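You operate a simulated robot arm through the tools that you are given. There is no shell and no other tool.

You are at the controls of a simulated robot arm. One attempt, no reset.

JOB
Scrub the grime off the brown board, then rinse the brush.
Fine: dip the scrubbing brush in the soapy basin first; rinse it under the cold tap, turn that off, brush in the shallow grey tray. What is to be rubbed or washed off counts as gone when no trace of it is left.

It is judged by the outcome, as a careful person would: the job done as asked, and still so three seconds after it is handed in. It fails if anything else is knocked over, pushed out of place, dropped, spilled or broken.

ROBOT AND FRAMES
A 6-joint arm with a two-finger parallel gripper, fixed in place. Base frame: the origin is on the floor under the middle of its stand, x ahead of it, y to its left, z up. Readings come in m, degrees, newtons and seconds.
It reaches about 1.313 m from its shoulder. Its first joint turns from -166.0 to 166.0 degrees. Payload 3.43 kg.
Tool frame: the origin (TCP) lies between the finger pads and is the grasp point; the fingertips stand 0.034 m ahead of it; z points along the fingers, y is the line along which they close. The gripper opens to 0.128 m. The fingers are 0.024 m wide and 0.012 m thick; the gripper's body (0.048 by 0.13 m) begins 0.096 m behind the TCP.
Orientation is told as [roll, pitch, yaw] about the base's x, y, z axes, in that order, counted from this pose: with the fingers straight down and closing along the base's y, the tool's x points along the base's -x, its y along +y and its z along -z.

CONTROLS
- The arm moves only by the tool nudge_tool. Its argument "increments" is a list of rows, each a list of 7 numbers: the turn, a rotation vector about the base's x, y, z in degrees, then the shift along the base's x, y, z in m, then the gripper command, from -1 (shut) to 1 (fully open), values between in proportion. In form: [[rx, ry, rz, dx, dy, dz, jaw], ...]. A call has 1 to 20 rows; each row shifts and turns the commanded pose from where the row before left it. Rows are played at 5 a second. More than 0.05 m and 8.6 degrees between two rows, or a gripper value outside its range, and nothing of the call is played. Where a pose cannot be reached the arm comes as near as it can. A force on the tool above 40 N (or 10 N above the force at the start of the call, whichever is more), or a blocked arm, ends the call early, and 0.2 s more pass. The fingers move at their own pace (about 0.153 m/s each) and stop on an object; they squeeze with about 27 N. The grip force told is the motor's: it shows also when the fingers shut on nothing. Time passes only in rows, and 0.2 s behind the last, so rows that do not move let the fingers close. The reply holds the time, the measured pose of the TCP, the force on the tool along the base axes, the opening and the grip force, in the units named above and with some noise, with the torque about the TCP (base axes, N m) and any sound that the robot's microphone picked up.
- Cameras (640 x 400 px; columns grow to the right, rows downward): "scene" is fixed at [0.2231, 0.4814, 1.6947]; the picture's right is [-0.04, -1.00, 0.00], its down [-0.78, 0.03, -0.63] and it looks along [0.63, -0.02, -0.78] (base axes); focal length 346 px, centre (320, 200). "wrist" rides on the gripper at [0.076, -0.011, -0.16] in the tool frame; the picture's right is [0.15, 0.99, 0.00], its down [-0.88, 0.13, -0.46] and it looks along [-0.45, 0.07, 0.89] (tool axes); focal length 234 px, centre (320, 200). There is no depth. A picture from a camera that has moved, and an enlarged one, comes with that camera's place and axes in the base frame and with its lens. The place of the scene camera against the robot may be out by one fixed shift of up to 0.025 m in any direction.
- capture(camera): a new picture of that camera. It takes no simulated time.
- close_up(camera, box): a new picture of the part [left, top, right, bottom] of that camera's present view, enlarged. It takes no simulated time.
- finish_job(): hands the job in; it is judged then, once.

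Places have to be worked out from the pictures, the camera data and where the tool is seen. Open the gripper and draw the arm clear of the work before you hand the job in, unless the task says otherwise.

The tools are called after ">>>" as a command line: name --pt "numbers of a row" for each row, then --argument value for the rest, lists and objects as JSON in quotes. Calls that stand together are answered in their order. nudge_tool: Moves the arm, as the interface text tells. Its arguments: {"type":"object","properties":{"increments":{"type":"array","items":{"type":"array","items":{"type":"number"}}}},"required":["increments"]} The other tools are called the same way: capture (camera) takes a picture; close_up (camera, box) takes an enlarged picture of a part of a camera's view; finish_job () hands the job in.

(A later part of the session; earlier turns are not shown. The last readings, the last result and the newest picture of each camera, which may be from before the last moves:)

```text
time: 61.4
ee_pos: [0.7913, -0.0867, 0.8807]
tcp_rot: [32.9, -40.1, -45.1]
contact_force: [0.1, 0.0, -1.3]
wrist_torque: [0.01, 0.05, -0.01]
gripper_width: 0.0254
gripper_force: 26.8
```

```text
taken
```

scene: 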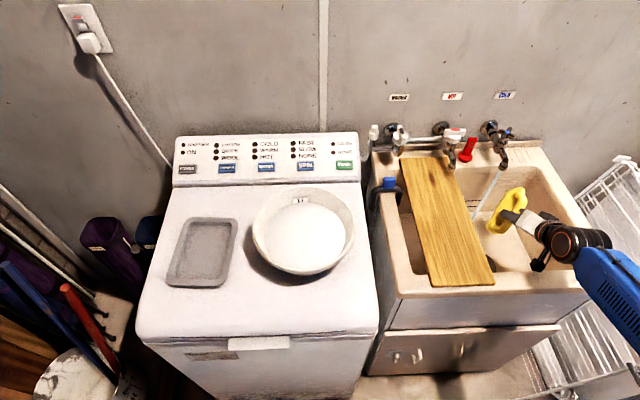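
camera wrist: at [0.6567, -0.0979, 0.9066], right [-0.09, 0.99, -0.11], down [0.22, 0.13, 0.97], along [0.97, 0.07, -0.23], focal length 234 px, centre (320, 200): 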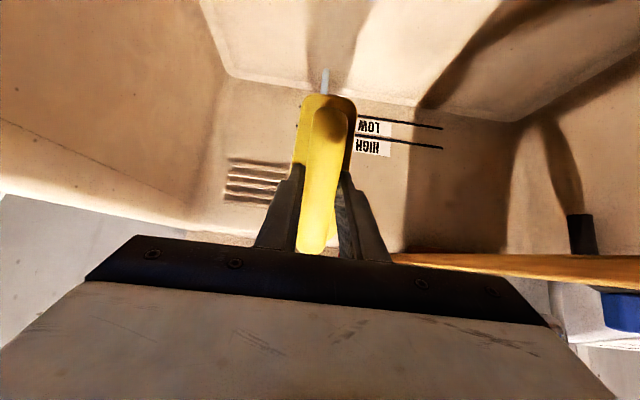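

The roll works smoothly. I finish it with seven more steps.

>>> nudge_tool --pt "6.27 0 -5.26 0 0 0 -1" --pt "6.27 0 -5.26 0 0 0 -1" --pt "6.27 0 -5.26 0 0 0 -1" --pt "6.27 0 -5.26 0 0 0 -1" --pt "6.27 0 -5.26 0 0 0 -1" --pt "6.27 0 -5.26 0 0 0 -1" --pt "6.27 0 -5.26 0 0 0 -1" --pt "0 0 0 0 0 0 -1"

>>> close_up --camera "scene" --box '[420, 120, 600, 270]'

>>> capture --camera "wrist"

```text
time: 63.2
ee_pos: [0.7894, -0.0863, 0.8812]
tcp_rot: [50.0, 0.0, -90.1]
contact_force: [-0.4, -0.8, -1.0]
wrist_torque: [0.05, 0.04, 0.01]
gripper_width: 0.025
gripper_force: 27.6
```

```text
2.67 times, centred on (510, 195) of scene
camera zoom: at [0.2231, 0.4814, 1.6947], right [-0.04, -1.0, 0.0], down [-0.78, 0.03, -0.63], along [0.63, -0.02, -0.78], focal length 923 px, centre (-187, 213)
```

zoom: 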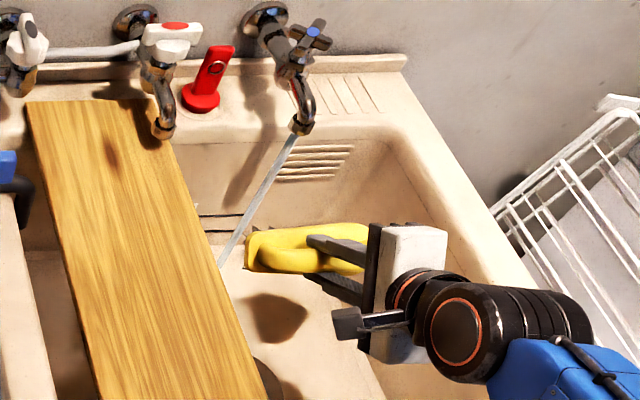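

```text
taken
camera wrist: at [0.6622, -0.0109, 0.9751], right [0.64, 0.14, 0.76], down [-0.27, -0.88, 0.39], along [0.72, -0.45, -0.52], focal length 234 px, centre (320, 200)
```

wrist: 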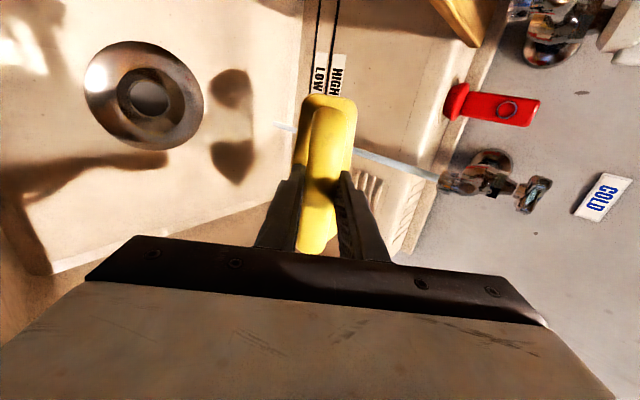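

The brush now lies crosswise with bristles facing the stream. I move forward until the stream meets the bristles.

>>> nudge_tool --pt "0 0 0 0.03 0 0 -1" --pt "0 0 0 0.025 0 0 -1" --pt "0 0 0 0.01 0 0 -1" --pt "0 0 0 0 0 0 -1"

>>> close_up --camera "scene" --box '[450, 130, 570, 230]'

>>> capture --camera "wrist"

```text
time: 64.2
ee_pos: [0.8565, -0.0859, 0.88]
tcp_rot: [50.0, 0.0, -90.0]
contact_force: [0.5, -1.0, -1.6]
wrist_torque: [0.01, 0.02, 0.0]
gripper_width: 0.0252
gripper_force: 26.9
```

```text
4.00 times, centred on (510, 180) of scene
camera zoom: at [0.2231, 0.4814, 1.6947], right [-0.04, -1.0, 0.0], down [-0.78, 0.03, -0.63], along [0.63, -0.02, -0.78], focal length 1384 px, centre (-440, 280)
```

zoom: 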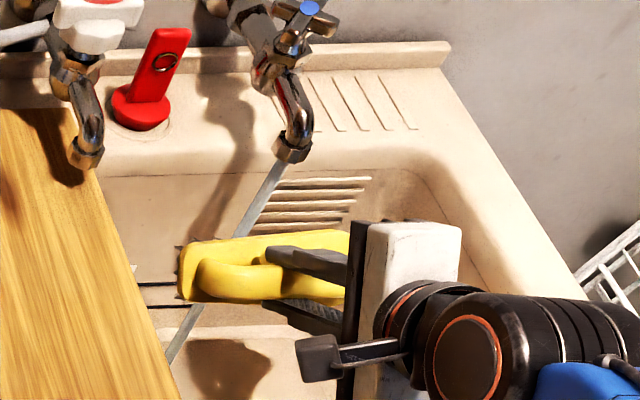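

```text
taken
camera wrist: at [0.7275, -0.0094, 0.9748], right [0.64, 0.15, 0.76], down [-0.27, -0.88, 0.39], along [0.73, -0.45, -0.52], focal length 234 px, centre (320, 200)
```

wrist: 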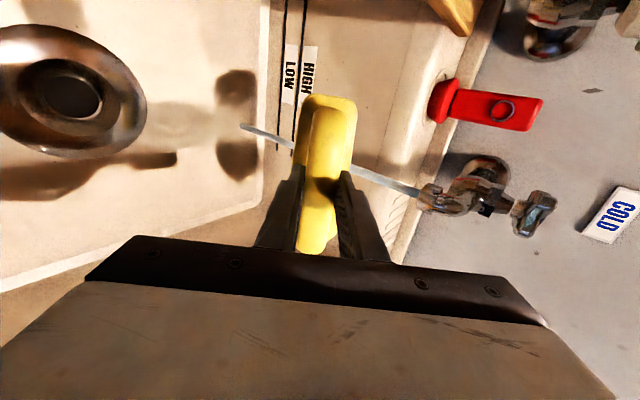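

The stream is right behind the brush face. I go 12 mm further so it runs through the bristles, watching for any wall contact.

>>> nudge_tool --pt "0 0 0 0.006 0 0 -1" --pt "0 0 0 0.006 0 0 -1" --pt "0 0 0 0 0 0 -1" --pt "0 0 0 0 0 0 -1"

>>> close_up --camera "scene" --box '[470, 140, 550, 210]'

>>> close_up --camera "wrist" --box '[230, 80, 450, 220]'

```text
time: 65.2
ee_pos: [0.8674, -0.0855, 0.8814]
tcp_rot: [49.9, 0.0, -90.0]
contact_force: [-0.4, 0.8, -2.1]
wrist_torque: [0.0, 0.02, 0.01]
gripper_width: 0.0255
gripper_force: 26.8
```

```text
5.71 times, centred on (510, 175) of scene
camera zoom: at [0.2231, 0.4814, 1.6947], right [-0.04, -1.0, 0.0], down [-0.78, 0.03, -0.63], along [0.63, -0.02, -0.78], focal length 1977 px, centre (-766, 343)
```

zoom: 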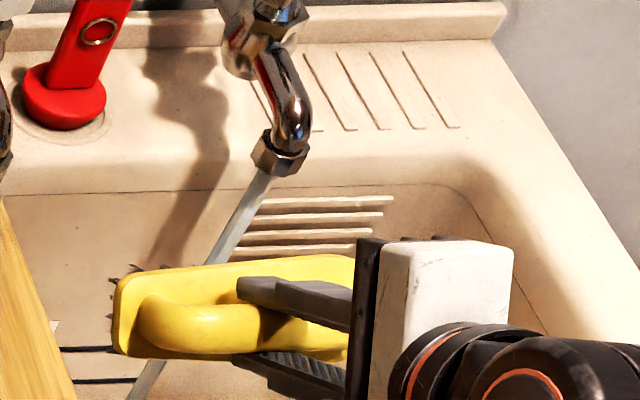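

```text
2.86 times, centred on (340, 150) of wrist
camera zoom: at [0.7391, -0.0103, 0.9756], right [0.64, 0.15, 0.76], down [-0.27, -0.88, 0.39], along [0.73, -0.45, -0.52], focal length 669 px, centre (263, 343)
```

zoom: 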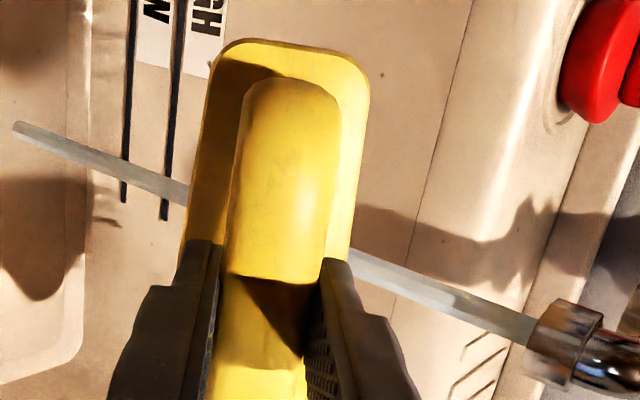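

The stream passes just at the bristle tips. I go 5 mm deeper and sweep the brush sideways so the stream runs through the bristles along their whole length.

>>> nudge_tool --pt "0 0 0 0.005 0 0 -1" --pt "0 0 0 0 0 0 -1" --pt "0 0 0 0 0.01 0 -1" --pt "0 0 0 0 0.01 0 -1" --pt "0 0 0 0 0.01 0 -1" --pt "0 0 0 0 0.01 0 -1" --pt "0 0 0 0 0.01 0 -1" --pt "0 0 0 0 0 0 -1" --pt "0 0 0 0 0 0 -1" --pt "0 0 0 0 -0.01 0 -1" --pt "0 0 0 0 -0.01 0 -1" --pt "0 0 0 0 -0.01 0 -1" --pt "0 0 0 0 -0.01 0 -1" --pt "0 0 0 0 -0.01 0 -1" --pt "0 0 0 0 0 0 -1"

>>> close_up --camera "scene" --box '[470, 140, 550, 210]'

```text
time: 68.4
ee_pos: [0.871, -0.0884, 0.8806]
tcp_rot: [50.0, 0.0, -90.0]
contact_force: [0.1, 0.4, -0.6]
wrist_torque: [0.03, 0.05, 0.02]
gripper_width: 0.0253
gripper_force: 26.5
```

```text
5.71 times, centred on (510, 175) of scene
camera zoom: at [0.2231, 0.4814, 1.6947], right [-0.04, -1.0, 0.0], down [-0.78, 0.03, -0.63], along [0.63, -0.02, -0.78], focal length 1977 px, centre (-766, 343)
```

zoom: 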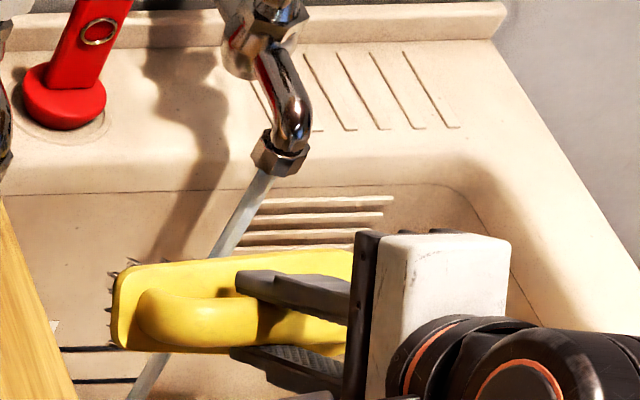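

No contact anywhere. Now the other half of the length, then a second pass a few millimetres deeper.

>>> nudge_tool --pt "0 0 0 0 -0.01 0 -1" --pt "0 0 0 0 -0.01 0 -1" --pt "0 0 0 0 -0.01 0 -1" --pt "0 0 0 0 -0.01 0 -1" --pt "0 0 0 0 -0.012 0 -1" --pt "0 0 0 0 0 0 -1" --pt "0 0 0 0.005 0 -0.005 -1" --pt "0 0 0 0 0.01 0 -1" --pt "0 0 0 0 0.01 0 -1" --pt "0 0 0 0 0.01 0 -1" --pt "0 0 0 0 0.01 0 -1" --pt "0 0 0 0 0.012 0 -1" --pt "0 0 0 0 0.01 0 -1" --pt "0 0 0 0 0.01 0 -1" --pt "0 0 0 0 0.01 0 -1" --pt "0 0 0 0 0.01 0 -1" --pt "0 0 0 0 0.01 0 -1" --pt "0 0 0 0 0 0 -1"

>>> close_up --camera "scene" --box '[460, 140, 550, 220]'

```text
time: 72.2
ee_pos: [0.8775, -0.037, 0.8756]
tcp_rot: [50.1, 0.0, -89.9]
contact_force: [0.0, 0.5, -1.4]
wrist_torque: [-0.01, 0.02, -0.01]
gripper_width: 0.0252
gripper_force: 27.2
```

```text
5.00 times, centred on (505, 180) of scene
camera zoom: at [0.2231, 0.4814, 1.6947], right [-0.04, -1.0, 0.0], down [-0.78, 0.03, -0.63], along [0.63, -0.02, -0.78], focal length 1730 px, centre (-605, 300)
```

zoom: 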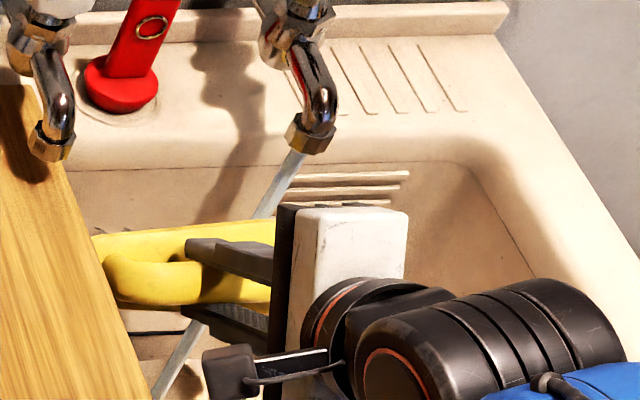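

One more sweep across to the far side and back to the middle, then I withdraw from the stream.

>>> nudge_tool --pt "0 0 0 0 -0.015 0 -1" --pt "0 0 0 0 -0.015 0 -1" --pt "0 0 0 0 -0.015 0 -1" --pt "0 0 0 0 -0.015 0 -1" --pt "0 0 0 0 -0.015 0 -1" --pt "0 0 0 0 -0.015 0 -1" --pt "0 0 0 0 -0.012 0 -1" --pt "0 0 0 0 0 0 -1" --pt "0 0 0 0 0.015 0 -1" --pt "0 0 0 0 0.015 0 -1" --pt "0 0 0 0 0.015 0 -1" --pt "0 0 0 0 0.006 0 -1" --pt "0 0 0 0 0 0 -1" --pt "0 0 0 -0.03 0 0 -1" --pt "0 0 0 -0.03 0 0 -1" --pt "0 0 0 -0.025 0 0.01 -1" --pt "0 0 0 0 0 0 -1"

>>> close_up --camera "scene" --box '[440, 130, 580, 250]'

```text
time: 75.8
ee_pos: [0.793, -0.0891, 0.8856]
tcp_rot: [50.1, -0.1, -89.9]
contact_force: [0.0, 0.7, -1.1]
wrist_torque: [0.03, 0.06, 0.03]
gripper_width: 0.0254
gripper_force: 27.5
```

```text
3.33 times, centred on (510, 190) of scene
camera zoom: at [0.2231, 0.4814, 1.6947], right [-0.04, -1.0, 0.0], down [-0.78, 0.03, -0.63], along [0.63, -0.02, -0.78], focal length 1153 px, centre (-313, 233)
```

zoom: 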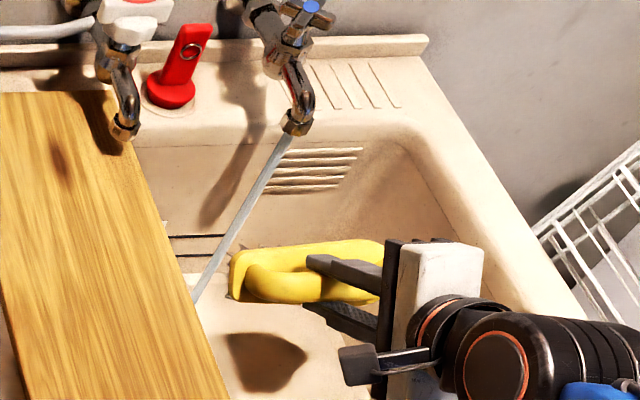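

Out of the stream. I roll the gripper back by 90°, staying clear of the spout.

>>> nudge_tool --pt "-6.27 0 5.26 0 0 0 -1" --pt "-6.27 0 5.26 0 0 0 -1" --pt "-6.27 0 5.26 0 0 0 -1" --pt "-6.27 0 5.26 0 0 0 -1" --pt "-6.27 0 5.26 0 0 0 -1" --pt "-6.27 0 5.26 0 0 0 -1" --pt "-6.27 0 5.26 0 0 0 -1" --pt "-6.27 0 5.26 0 0 0 -1" --pt "-6.27 0 5.26 0 0 0 -1" --pt "-6.27 0 5.26 0 0 0 -1" --pt "-6.27 0 5.26 0 0 0 -1" --pt "0 0 0 0 0 0 -1"

```text
time: 78.4
ee_pos: [0.7928, -0.0885, 0.8873]
tcp_rot: [0.0, -50.0, 0.1]
contact_force: [0.7, -0.1, -1.2]
wrist_torque: [-0.02, 0.04, 0.05]
gripper_width: 0.0255
gripper_force: 26.7
```

Now I raise the brush out of the sink and level it to straight down for inspection.

>>> nudge_tool --pt "0 0 0 -0.01 0 0.04 -1" --pt "0 0 0 -0.01 0 0.04 -1" --pt "0 0 0 -0.015 0 0.04 -1" --pt "0 0 0 -0.015 0 0.04 -1" --pt "0 0 0 -0.015 0 0.03 -1" --pt "0 8 0 -0.01 0.005 0 -1" --pt "0 8 0 -0.01 0.005 0 -1" --pt "0 8 0 -0.01 0.005 0 -1" --pt "0 8 0 -0.01 0.005 0 -1" --pt "0 8 0 -0.01 0.005 0 -1" --pt "0 8 0 -0.01 0.0 0 -1" --pt "0 2 0 -0.01 0 0 -1" --pt "0 0 0 0 0 0 -1"

>>> close_up --camera "scene" --box '[500, 160, 640, 270]'

>>> capture --camera "scene"

```text
time: 81.2
ee_pos: [0.6568, -0.063, 1.0748]
tcp_rot: [0.1, 0.2, 0.0]
contact_force: [0.3, -0.8, -2.6]
wrist_torque: [-0.01, 0.05, 0.03]
gripper_width: 0.0255
gripper_force: 26.9
```

```text
3.64 times, centred on (570, 215) of scene
camera zoom: at [0.2231, 0.4814, 1.6947], right [-0.04, -1.0, 0.0], down [-0.78, 0.03, -0.63], along [0.63, -0.02, -0.78], focal length 1258 px, centre (-589, 146)
```

zoom: 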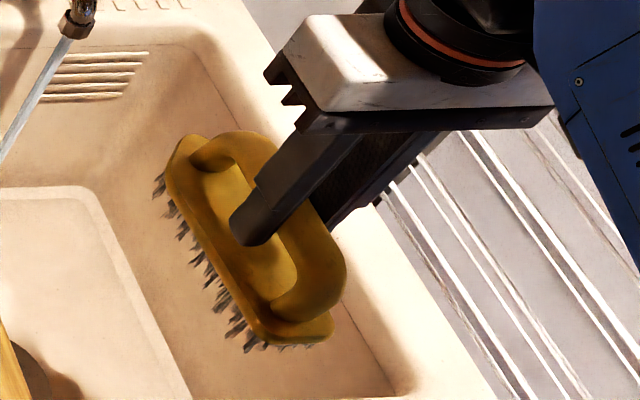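

```text
taken
```

scene: 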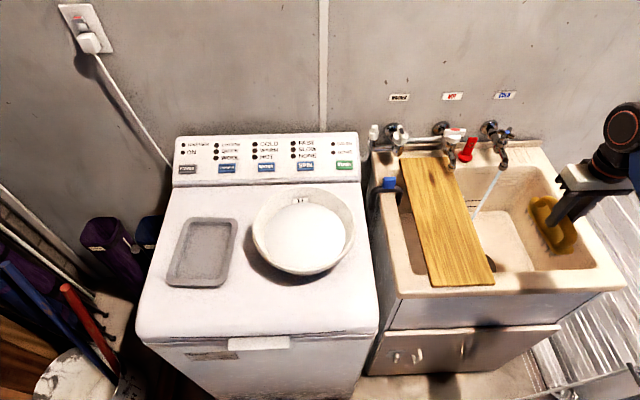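

I zoom further in on the bristles to check for leftover suds.

>>> close_up --camera "scene" --box '[528, 205, 580, 258]'

>>> close_up --camera "scene" --box '[535, 235, 565, 260]'

```text
7.55 times, centred on (554, 232) of scene
camera zoom: at [0.2231, 0.4814, 1.6947], right [-0.04, -1.0, 0.0], down [-0.78, 0.03, -0.63], along [0.63, -0.02, -0.78], focal length 2611 px, centre (-1446, -38)
```

zoom: 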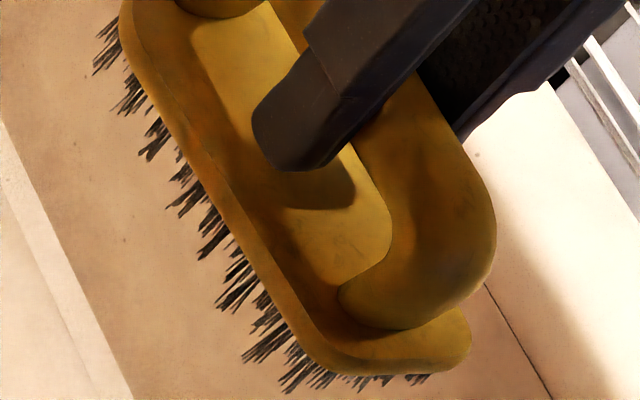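

```text
16.00 times, centred on (550, 248) of scene
camera zoom: at [0.2231, 0.4814, 1.6947], right [-0.04, -1.0, 0.0], down [-0.78, 0.03, -0.63], along [0.63, -0.02, -0.78], focal length 5536 px, centre (-3360, -560)
```

zoom: 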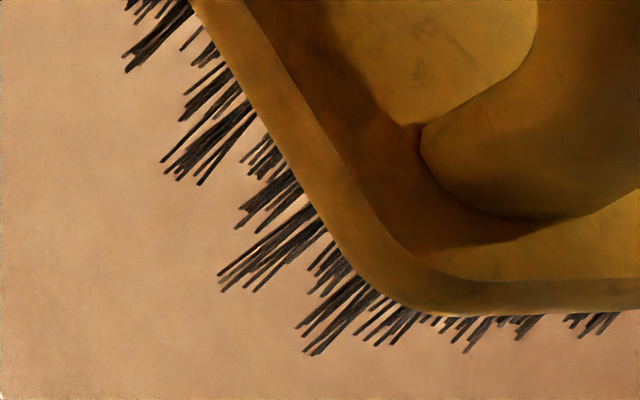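

The bristles are clean and black with no suds. Next is the tray, which is far out, so I need a tilted gripper there; I go round in front of the basin at height to test the reach.

>>> nudge_tool --pt "0 0 0 -0.035 0.02 0.02 -1" --pt "0 0 0 -0.035 0.03 0.02 -1" --pt "0 0 0 -0.035 0.03 0.01 -1" --pt "0 0 0 -0.03 0.035 0.01 -1" --pt "0 0 0 -0.03 0.035 0 -1" --pt "0 0 0 -0.01 0.045 0 -1" --pt "0 0 0 0 0.045 0 -1" --pt "0 0 0 0 0.045 0 -1" --pt "0 0 0 0 0.045 0 -1" --pt "0 0 0 0 0.045 0 -1" --pt "0 0 0 0 0.045 0 -1" --pt "0 0 0 0 0.045 0 -1" --pt "0 0 0 0 0.045 0 -1" --pt "0 0 0 0 0 0 -1"

>>> capture --camera "scene"

```text
refused: row 2 steps farther than a row can; nothing moved
```

```text
taken
```

scene: 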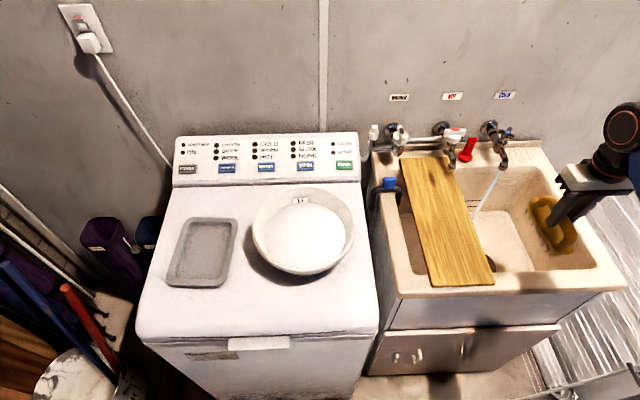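

One row was a hair too long, so I resend it with smaller steps.

>>> nudge_tool --pt "0 0 0 -0.035 0.02 0.02 -1" --pt "0 0 0 -0.033 0.025 0.018 -1" --pt "0 0 0 -0.033 0.03 0.01 -1" --pt "0 0 0 -0.03 0.035 0.01 -1" --pt "0 0 0 -0.03 0.035 0 -1" --pt "0 0 0 -0.01 0.045 0 -1" --pt "0 0 0 0 0.045 0 -1" --pt "0 0 0 0 0.045 0 -1" --pt "0 0 0 0 0.045 0 -1" --pt "0 0 0 0 0.045 0 -1" --pt "0 0 0 0 0.045 0 -1" --pt "0 0 0 0 0.045 0 -1" --pt "0 0 0 0 0.045 0 -1" --pt "0 0 0 0 0 0 -1"

>>> capture --camera "scene"

>>> capture --camera "wrist"

```text
time: 84.2
ee_pos: [0.4831, 0.4443, 1.134]
tcp_rot: [0.0, 0.0, 0.0]
contact_force: [0.8, 0.6, -1.3]
wrist_torque: [-0.02, 0.02, -0.03]
gripper_width: 0.0253
gripper_force: 27.1
```

```text
taken
```

scene: 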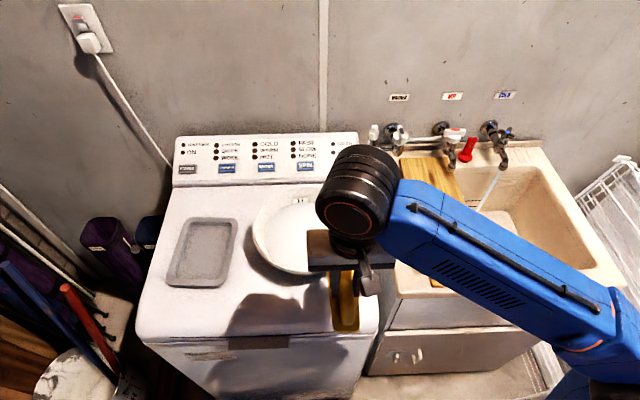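

```text
taken
camera wrist: at [0.4091, 0.4331, 1.2953], right [-0.15, 0.99, 0.0], down [0.88, 0.13, 0.46], along [0.45, 0.07, -0.89], focal length 234 px, centre (320, 200)
```

wrist: 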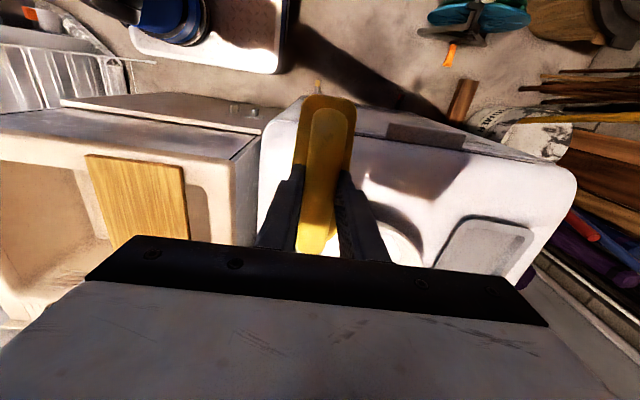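

I tilt the gripper forward by about 34° here and continue left in front of the basin to the tray's latitude, watching for reach messages.

>>> nudge_tool --pt "0 -8.5 0 0 0 0 -1" --pt "0 -8.5 0 0 0.02 0 -1" --pt "0 -8.5 0 0 0.03 0 -1" --pt "0 -8.5 0 0 0.04 0 -1" --pt "0 0 0 -0.005 0.045 0 -1" --pt "0 0 0 -0.005 0.045 0 -1" --pt "0 0 0 0 0.045 -0.005 -1" --pt "0 0 0 0 0.045 -0.01 -1" --pt "0 0 0 0 0.045 -0.01 -1" --pt "0 0 0 0 0 0 -1"

>>> capture --camera "scene"

>>> capture --camera "wrist"

```text
time: 86.4
ee_pos: [0.4719, 0.7269, 1.092]
tcp_rot: [0.1, -34.0, 0.0]
contact_force: [0.3, 0.6, -1.3]
wrist_torque: [0.0, 0.05, -0.01]
gripper_width: 0.0254
gripper_force: 26.9
out of reach, approached as far as the arm can: row 8, 9
```

```text
taken
```

scene: 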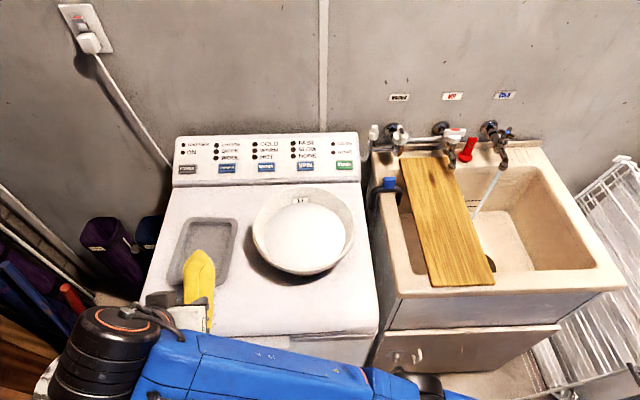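

```text
taken
camera wrist: at [0.3218, 0.715, 1.1828], right [-0.12, 0.99, -0.08], down [0.48, 0.13, 0.87], along [0.87, 0.07, -0.49], focal length 234 px, centre (320, 200)
```

wrist: 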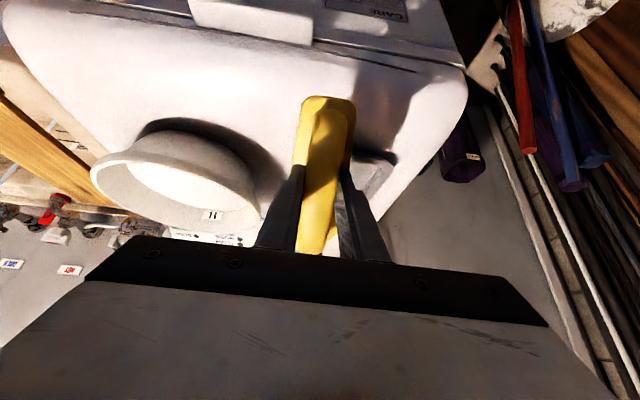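

The limit at this tilt is about z=1.09 here. I increase the tilt to about 50° and creep forward to find how reach changes, the brush staying well above the tray rim.

>>> nudge_tool --pt "0 -8 0 0 0 0 -1" --pt "0 -8 0 0 0 0 -1" --pt "0 0 0 0.02 0.01 0 -1" --pt "0 0 0 0 0 0 -1"

```text
time: 87.4
ee_pos: [0.4928, 0.7365, 1.0943]
tcp_rot: [0.0, -49.9, 0.0]
contact_force: [0.2, -0.9, -1.8]
wrist_torque: [0.05, 0.09, -0.04]
gripper_width: 0.0253
gripper_force: 27.3
```

Not limited at 50°. I continue creeping forward and left in small steps.

>>> nudge_tool --pt "0 0 0 0.02 0.01 0 -1" --pt "0 0 0 0.02 0.01 0 -1" --pt "0 0 0 0.02 0.01 0 -1" --pt "0 0 0 0 0 0 -1"

>>> capture --camera "wrist"

>>> capture --camera "scene"

```text
time: 88.4
ee_pos: [0.5517, 0.7634, 1.0927]
tcp_rot: [0.1, -50.0, 0.2]
contact_force: [0.5, -0.4, -1.3]
wrist_torque: [0.01, 0.05, -0.02]
gripper_width: 0.0253
gripper_force: 26.8
out of reach, approached as far as the arm can: row 3
```

```text
taken
camera wrist: at [0.3822, 0.7519, 1.1369], right [-0.09, 0.99, -0.11], down [0.22, 0.13, 0.97], along [0.97, 0.07, -0.23], focal length 234 px, centre (320, 200)
```

wrist: 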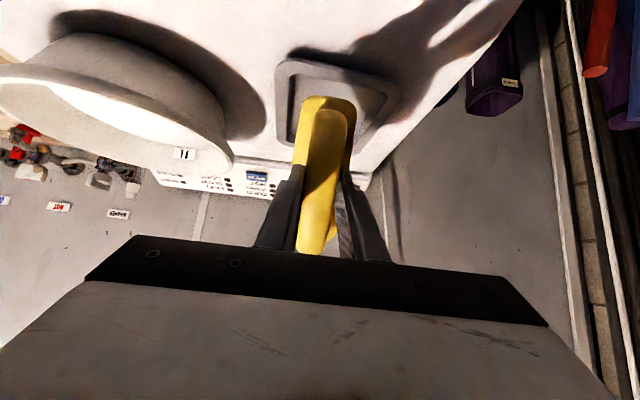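

```text
taken
```

scene: 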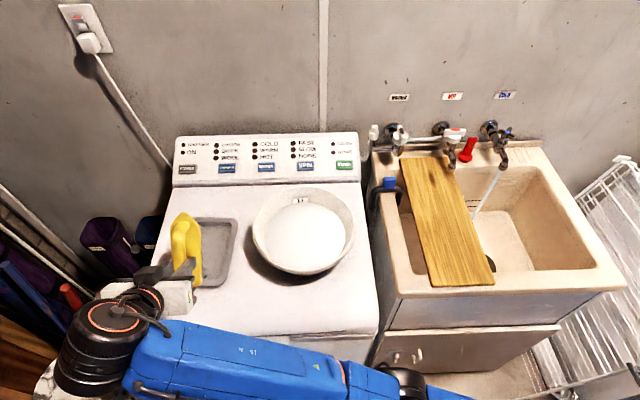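

I add some yaw (about 20°), which is still fine for the brush within the tray and points the gripper more radially, and continue testing the reach.

>>> nudge_tool --pt "0 0 7 0 0 0 -1" --pt "0 0 7 0 0 0 -1" --pt "0 0 6 0 0 0 -1" --pt "0 0 0 0.018 0.006 0 -1" --pt "0 0 0 0 0 0 -1"

```text
time: 89.6
ee_pos: [0.5698, 0.769, 1.0911]
tcp_rot: [0.0, -50.0, 20.2]
contact_force: [1.3, -0.2, -1.5]
wrist_torque: [-0.03, 0.1, 0.0]
gripper_width: 0.0252
gripper_force: 27.3
```

No limit message. I continue forward in small steps.

>>> nudge_tool --pt "0 0 0 0.02 0.002 0 -1" --pt "0 0 0 0.02 0.0 0 -1" --pt "0 0 0 0 0 0 -1"

```text
time: 90.4
ee_pos: [0.6104, 0.7706, 1.0895]
tcp_rot: [0.0, -49.9, 20.0]
contact_force: [0.7, -0.7, -0.6]
wrist_torque: [0.01, 0.05, -0.01]
gripper_width: 0.0252
gripper_force: 27.5
```

Still fine at x=0.61. Two more steps.

>>> nudge_tool --pt "0 0 0 0.02 0.0 0 -1" --pt "0 0 0 0.02 0.0 0 -1" --pt "0 0 0 0.02 0.0 0 -1" --pt "0 0 0 0 0 0 -1"

>>> capture --camera "wrist"

>>> capture --camera "scene"

```text
time: 91.4
ee_pos: [0.6704, 0.7699, 1.088]
tcp_rot: [0.0, -50.1, 20.1]
contact_force: [0.5, 0.0, -1.6]
wrist_torque: [-0.02, 0.03, 0.01]
gripper_width: 0.0253
gripper_force: 27.3
```

```text
taken
camera wrist: at [0.5148, 0.702, 1.1337], right [-0.43, 0.9, -0.11], down [0.16, 0.2, 0.97], along [0.89, 0.4, -0.23], focal length 234 px, centre (320, 200)
```

wrist: 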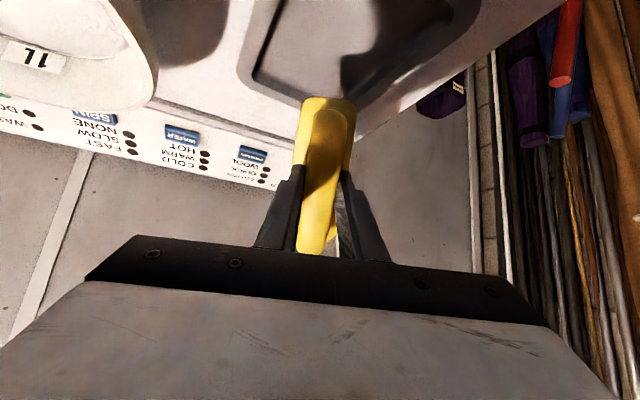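

```text
taken
```

scene: 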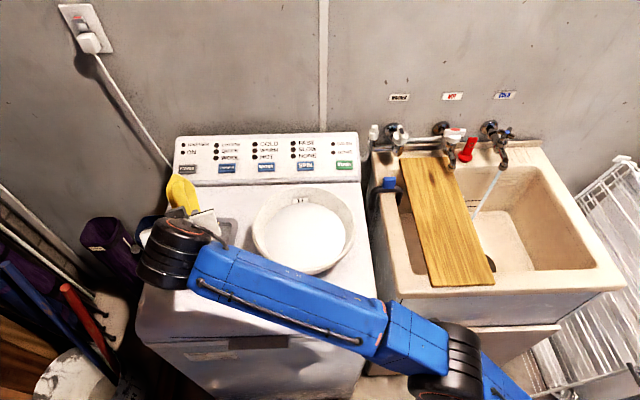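

Reach is ample at 50° tilt over the tray at z=1.09. I now test how far the tilt can be reduced here, turning back about the gripper's cross axis.

>>> nudge_tool --pt "-2.74 7.52 0 0 0 0 -1" --pt "0 0 0 0 0 0 -1"

```text
time: 92.0
ee_pos: [0.6708, 0.7711, 1.0875]
tcp_rot: [0.0, -41.9, 20.1]
contact_force: [-1.1, -0.2, -1.6]
wrist_torque: [-0.01, 0.04, 0.0]
gripper_width: 0.0252
gripper_force: 26.8
```

Still reachable at 42° and z=1.088. I reduce another 8° while lowering a little.

>>> nudge_tool --pt "-2.74 7.52 0 0 0 -0.01 -1" --pt "0 0 0 0 0 0 -1"

```text
time: 92.6
ee_pos: [0.6666, 0.7626, 1.0769]
tcp_rot: [-0.1, -38.0, 20.0]
contact_force: [-0.1, 0.4, -1.4]
wrist_torque: [-0.03, 0.08, 0.03]
gripper_width: 0.0253
gripper_force: 26.9
out of reach, approached as far as the arm can: row 1
```

At z≈1.08 the minimum tilt is about 38°. So I will regrasp the brush with the gripper tilted about 40°, allowing it to stand flat in the tray. I'll set it down on the clean board, shut the tap meanwhile, then regrip it tilted. First I retreat from the tray in front of the basin.

>>> nudge_tool --pt "0 0 0 -0.045 0 0 -1" --pt "0 0 0 -0.045 0 0.0 -1" --pt "0 0 0 -0.045 0 0.0 -1" --pt "0 0 0 -0.045 0 0.01 -1" --pt "0 0 0 -0.035 -0.02 0.01 -1" --pt "0 0 0 0 -0.045 0.01 -1" --pt "0 0 0 0 -0.045 0.01 -1" --pt "0 0 0 0 -0.045 0.01 -1" --pt "0 0 -6 0 -0.045 0 -1" --pt "0 0 -7 0 -0.045 0 -1" --pt "0 0 -7 0 -0.045 0 -1" --pt "0 0 0 0 0 0 -1"

>>> capture --camera "scene"

```text
time: 95.2
ee_pos: [0.4518, 0.4747, 1.129]
tcp_rot: [0.0, -38.0, 0.0]
contact_force: [0.0, -0.4, -0.5]
wrist_torque: [0.01, 0.05, 0.01]
gripper_width: 0.0254
gripper_force: 27.2
```

```text
taken
```

scene: 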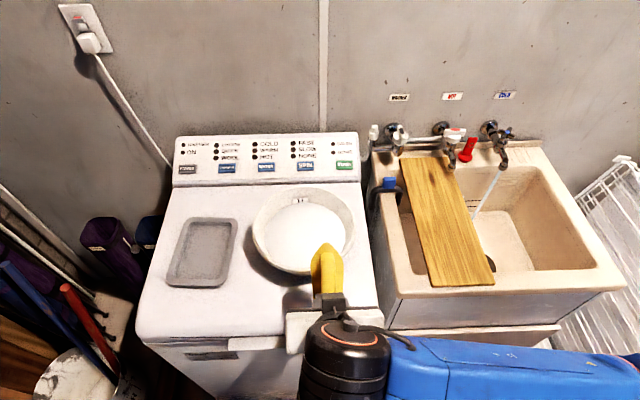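

Everything is undisturbed. I return to above the board while levelling the gripper.

>>> nudge_tool --pt "0 0 0 0 -0.045 0 -1" --pt "0 0 0 0 -0.045 0 -1" --pt "0 8 0 0.005 -0.045 0 -1" --pt "0 8 0 0.015 -0.045 0 -1" --pt "0 8 0 0.03 -0.035 0 -1" --pt "0 8 0 0.035 -0.03 0 -1" --pt "0 6 0 0.035 -0.03 0 -1" --pt "0 0 0 0.04 -0.025 -0.01 -1" --pt "0 0 0 0.04 -0.025 -0.01 -1" --pt "0 0 0 0.04 -0.015 -0.015 -1" --pt "0 0 0 0 0 0 -1"

>>> capture --camera "wrist"

```text
time: 97.6
ee_pos: [0.6942, 0.1322, 1.0905]
tcp_rot: [0.0, 0.1, 0.0]
contact_force: [-0.1, -0.7, -1.4]
wrist_torque: [0.01, -0.01, -0.01]
gripper_width: 0.0252
gripper_force: 27.1
```

```text
taken
camera wrist: at [0.6195, 0.1208, 1.2513], right [-0.15, 0.99, 0.0], down [0.88, 0.13, 0.46], along [0.45, 0.07, -0.89], focal length 234 px, centre (320, 200)
```

wrist: 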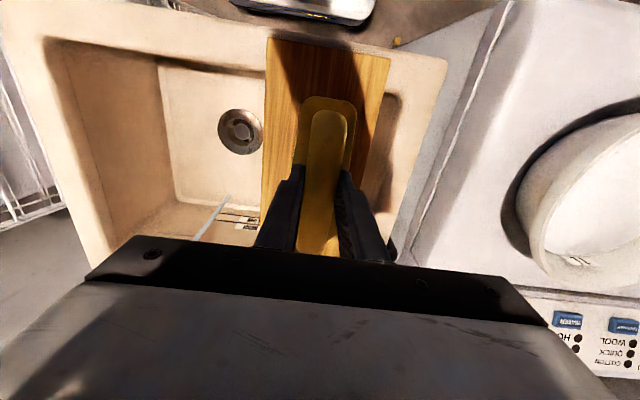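

I descend to set the brush down flat on the clean board.

>>> nudge_tool --pt "0 0 0 0 0 -0.03 -1" --pt "0 0 0 0 0 -0.03 -1" --pt "0 0 0 0 0 -0.025 -1" --pt "0 0 0 0 0 -0.01 -1" --pt "0 0 0 0 0 -0.004 -1" --pt "0 0 0 0 0 -0.001 -1" --pt "0 0 0 0 0 0 -1"

```text
time: 99.2
ee_pos: [0.6919, 0.1333, 0.9927]
tcp_rot: [-0.1, 0.0, 0.0]
contact_force: [-0.8, 0.7, -1.2]
wrist_torque: [0.01, 0.02, 0.03]
gripper_width: 0.0253
gripper_force: 27.1
```

>>> nudge_tool --pt "0 0 0 0 0 -0.002 -1" --pt "0 0 0 0 0 -0.001 -1" --pt "0 0 0 0 0 0 -1"

```text
time: 100.0
ee_pos: [0.6919, 0.1342, 0.991]
tcp_rot: [0.0, 0.1, 0.0]
contact_force: [-0.2, 0.8, -1.6]
wrist_torque: [0.01, -0.01, 0.01]
gripper_width: 0.0253
gripper_force: 27.0
```

Not yet touching, so I go another 2 mm in 1 mm steps.

>>> nudge_tool --pt "0 0 0 0 0 -0.001 -1" --pt "0 0 0 0 0 -0.001 -1" --pt "0 0 0 0 0 0 -1"

```text
time: 100.8
ee_pos: [0.6914, 0.1331, 0.9888]
tcp_rot: [0.1, -0.1, 0.1]
contact_force: [1.3, 0.4, 2.8]
wrist_torque: [-0.08, -0.33, 0.04]
gripper_width: 0.0253
gripper_force: 27.3
```

The bristles rest on the board. I open the gripper and rise clear.

>>> nudge_tool --pt "0 0 0 0 0 0 -0.4" --pt "0 0 0 0 0 0 0.2" --pt "0 0 0 0 0 0 1" --pt "0 0 0 0 0 0 1" --pt "0 0 0 0 0 0.03 1" --pt "0 0 0 0 0 0.04 1" --pt "0 0 0 0 0 0.03 1" --pt "0 0 0 0 0 0 1"

>>> capture --camera "wrist"

>>> close_up --camera "scene" --box '[400, 140, 540, 290]'

```text
time: 102.6
ee_pos: [0.6911, 0.1321, 1.0861]
tcp_rot: [0.0, 0.0, 0.0]
contact_force: [1.0, -0.4, -0.7]
wrist_torque: [0.02, 0.0, 0.01]
gripper_width: 0.1279
gripper_force: 0.1
```

```text
taken
camera wrist: at [0.6164, 0.121, 1.2476], right [-0.15, 0.99, 0.0], down [0.88, 0.13, 0.46], along [0.45, 0.07, -0.89], focal length 234 px, centre (320, 200)
```

wrist: 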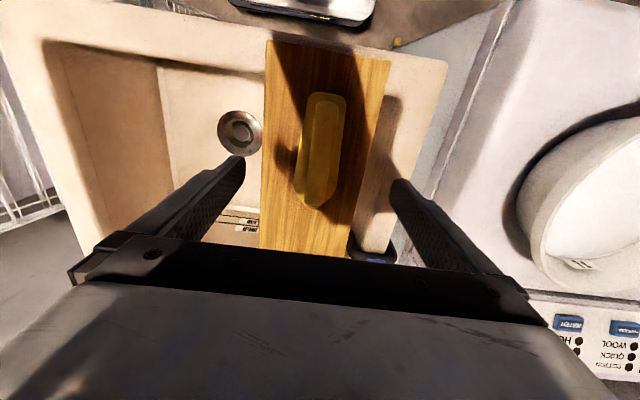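

```text
2.67 times, centred on (470, 215) of scene
camera zoom: at [0.2231, 0.4814, 1.6947], right [-0.04, -1.0, 0.0], down [-0.78, 0.03, -0.63], along [0.63, -0.02, -0.78], focal length 923 px, centre (-80, 160)
```

zoom: 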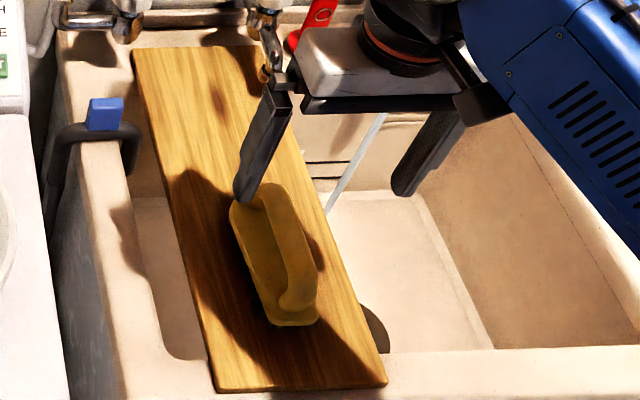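

The brush stands securely on the board. Now I go to close the cold tap: fingers shut, pitched to -60°, arriving to the right of the handle.

>>> nudge_tool --pt "0 0 0 -0.01 -0.04 0.01 1" --pt "0 -8 0 0 -0.042 0 0" --pt "0 -8 0 0 -0.042 0 -1" --pt "0 -8 0 0.0 -0.042 0 -1" --pt "0 -8 0 0.01 -0.042 0 -1" --pt "0 -8 0 0.02 -0.042 -0.005 -1" --pt "0 -8 0 0.025 -0.042 -0.01 -1" --pt "0 -7 0 0.035 0 -0.015 -1" --pt "0 -5 0 0.035 0.0 -0.015 -1" --pt "0 0 0 0.03 0 -0.01 -1" --pt "0 0 0 0 0 0 -1"

>>> capture --camera "wrist"

>>> capture --camera "scene"

```text
time: 105.0
ee_pos: [0.8354, -0.1582, 1.042]
tcp_rot: [0.0, -60.0, 0.1]
contact_force: [0.0, 0.9, 0.5]
wrist_torque: [0.02, -0.02, -0.01]
gripper_width: 0.0
gripper_force: 27.3
```

```text
taken
camera wrist: at [0.6607, -0.1702, 1.0579], right [-0.07, 0.99, -0.13], down [0.05, 0.13, 0.99], along [1.0, 0.07, -0.05], focal length 234 px, centre (320, 200)
```

wrist: 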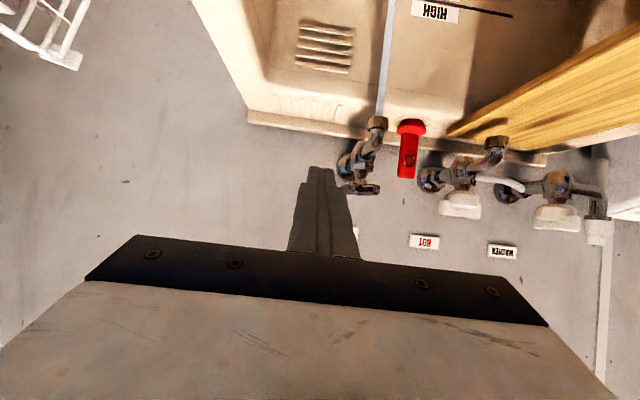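

```text
taken
```

scene: 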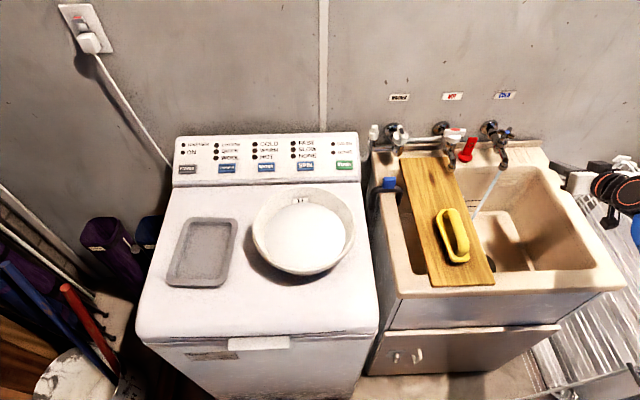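

I zoom in on the handle to see the spokes' current directions.

>>> close_up --camera "wrist" --box '[300, 100, 440, 210]'

>>> close_up --camera "scene" --box '[460, 100, 560, 180]'

```text
3.64 times, centred on (370, 155) of wrist
camera zoom: at [0.6607, -0.1702, 1.0579], right [-0.07, 0.99, -0.13], down [0.05, 0.13, 0.99], along [1.0, 0.07, -0.05], focal length 852 px, centre (138, 364)
```

zoom: 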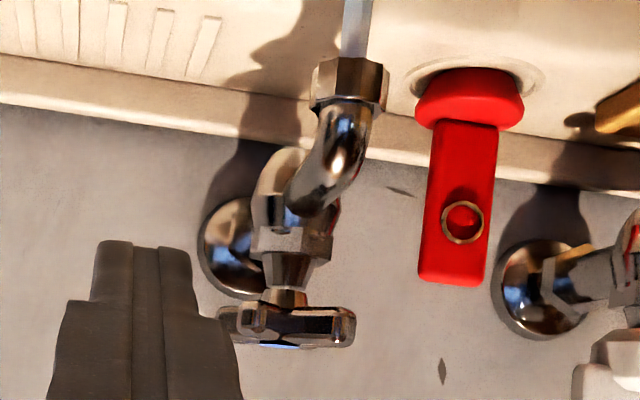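

```text
5.00 times, centred on (510, 140) of scene
camera zoom: at [0.2231, 0.4814, 1.6947], right [-0.04, -1.0, 0.0], down [-0.78, 0.03, -0.63], along [0.63, -0.02, -0.78], focal length 1730 px, centre (-630, 500)
```

zoom: 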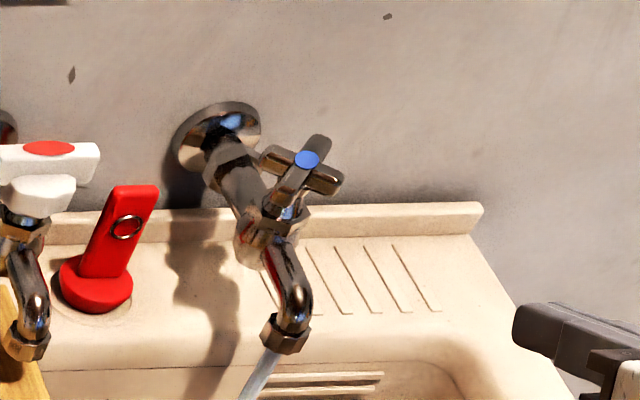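

The handle is turned roughly 55°: one spoke points front-right and one front-left. I bring the fingertips in on the right side of the front-right spoke, still clear of it.

>>> nudge_tool --pt "0 0 0 0.04 0.002 -0.004 -1" --pt "0 0 0 0.04 0.0 -0.004 -1" --pt "0 0 0 0.03 0 -0.004 -1" --pt "0 0 0 0.015 0 -0.001 -1" --pt "0 0 0 0 0 0 -1"

>>> close_up --camera "wrist" --box '[260, 90, 440, 200]'

>>> close_up --camera "scene" --box '[460, 100, 560, 180]'

```text
time: 106.2
ee_pos: [0.9595, -0.1573, 1.031]
tcp_rot: [0.1, -60.0, 0.2]
contact_force: [0.5, -0.1, -0.3]
wrist_torque: [-0.02, 0.0, -0.02]
gripper_width: 0.0
gripper_force: 27.3
```

```text
3.56 times, centred on (350, 145) of wrist
camera zoom: at [0.7851, -0.168, 1.0451], right [-0.07, 0.99, -0.13], down [0.05, 0.13, 0.99], along [1.0, 0.07, -0.05], focal length 833 px, centre (213, 396)
```

zoom: 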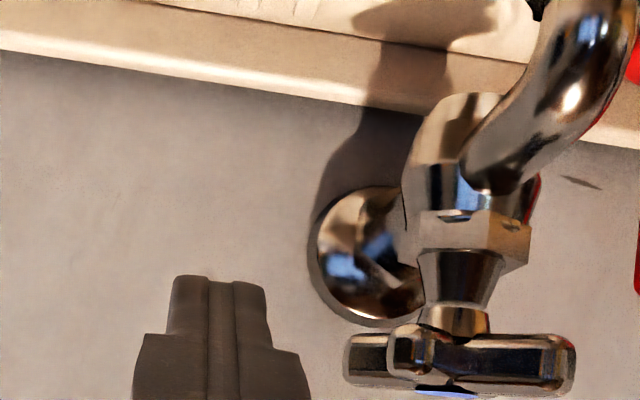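

```text
5.00 times, centred on (510, 140) of scene
camera zoom: at [0.2231, 0.4814, 1.6947], right [-0.04, -1.0, 0.0], down [-0.78, 0.03, -0.63], along [0.63, -0.02, -0.78], focal length 1730 px, centre (-630, 500)
```

zoom: 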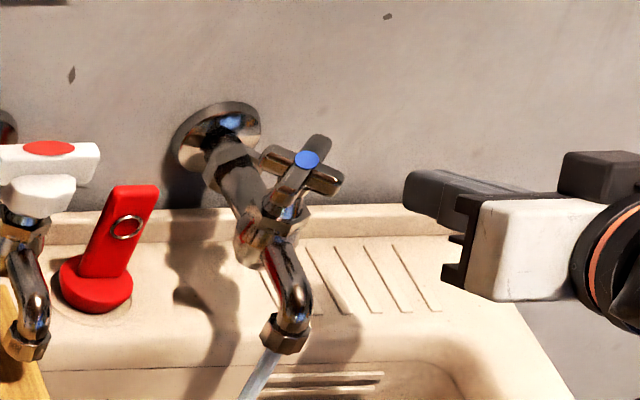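

From this angle the turned spoke is about 38° right of front. I pull back a few millimetres in depth and push left (+y) to turn the handle clockwise.

>>> nudge_tool --pt "0 0 0 -0.004 0.012 0 -1" --pt "0 0 0 0 0.012 0 -1" --pt "0 0 0 0 0.008 0 -1" --pt "0 0 0 -0.001 0.006 0 -1" --pt "0 0 0 -0.001 0.006 0 -1" --pt "0 0 0 0 0 0 -1"

>>> close_up --camera "scene" --box '[460, 100, 560, 180]'

>>> close_up --camera "wrist" --box '[240, 60, 420, 180]'

```text
time: 107.7
ee_pos: [0.9527, -0.1167, 1.0282]
tcp_rot: [-0.1, -59.9, -0.1]
contact_force: [-22.5, -19.6, -0.2]
wrist_torque: [-0.14, 0.16, -0.49]
gripper_width: 0.0
gripper_force: 26.8
stopped in row 6: the force on the tool passed its limit at 46 N (the readings are from after the stop); the commanded pose is now the measured one
```

```text
5.00 times, centred on (510, 140) of scene
camera zoom: at [0.2231, 0.4814, 1.6947], right [-0.04, -1.0, 0.0], down [-0.78, 0.03, -0.63], along [0.63, -0.02, -0.78], focal length 1730 px, centre (-630, 500)
```

zoom: 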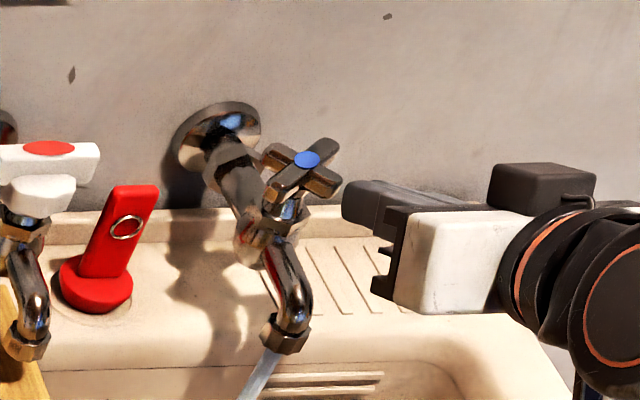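

```text
3.33 times, centred on (330, 120) of wrist
camera zoom: at [0.7778, -0.1274, 1.0447], right [-0.07, 0.99, -0.13], down [0.05, 0.13, 0.99], along [1.0, 0.06, -0.06], focal length 781 px, centre (287, 467)
```

zoom: 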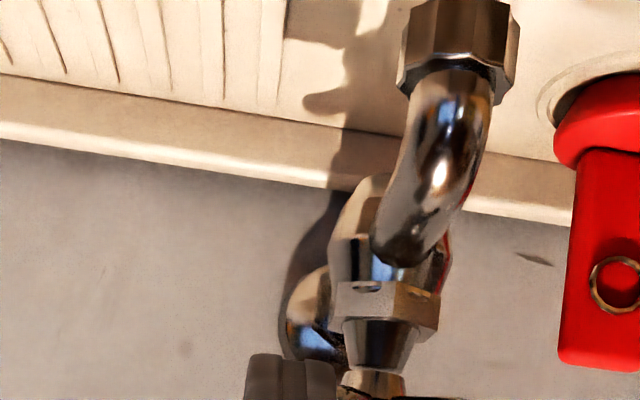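

The push was blocked at 46 N, so I look at exactly where the fingertips and spokes are.

>>> close_up --camera "wrist" --box '[260, 120, 400, 220]'

>>> close_up --camera "scene" --box '[495, 115, 545, 150]'

```text
4.00 times, centred on (330, 170) of wrist
camera zoom: at [0.7778, -0.1274, 1.0447], right [-0.07, 0.99, -0.13], down [0.05, 0.13, 0.99], along [1.0, 0.06, -0.06], focal length 937 px, centre (280, 320)
```

zoom: 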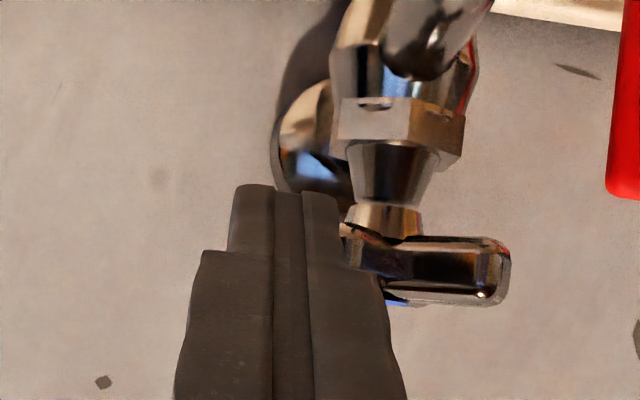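

```text
11.43 times, centred on (520, 132) of scene
camera zoom: at [0.2231, 0.4814, 1.6947], right [-0.04, -1.0, 0.0], down [-0.78, 0.03, -0.63], along [0.63, -0.02, -0.78], focal length 3954 px, centre (-1966, 971)
```

zoom: 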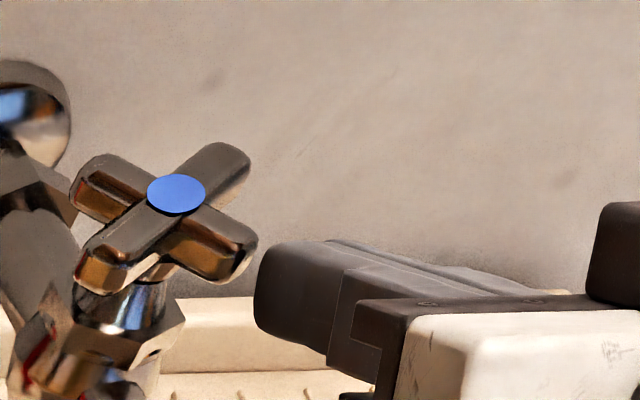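

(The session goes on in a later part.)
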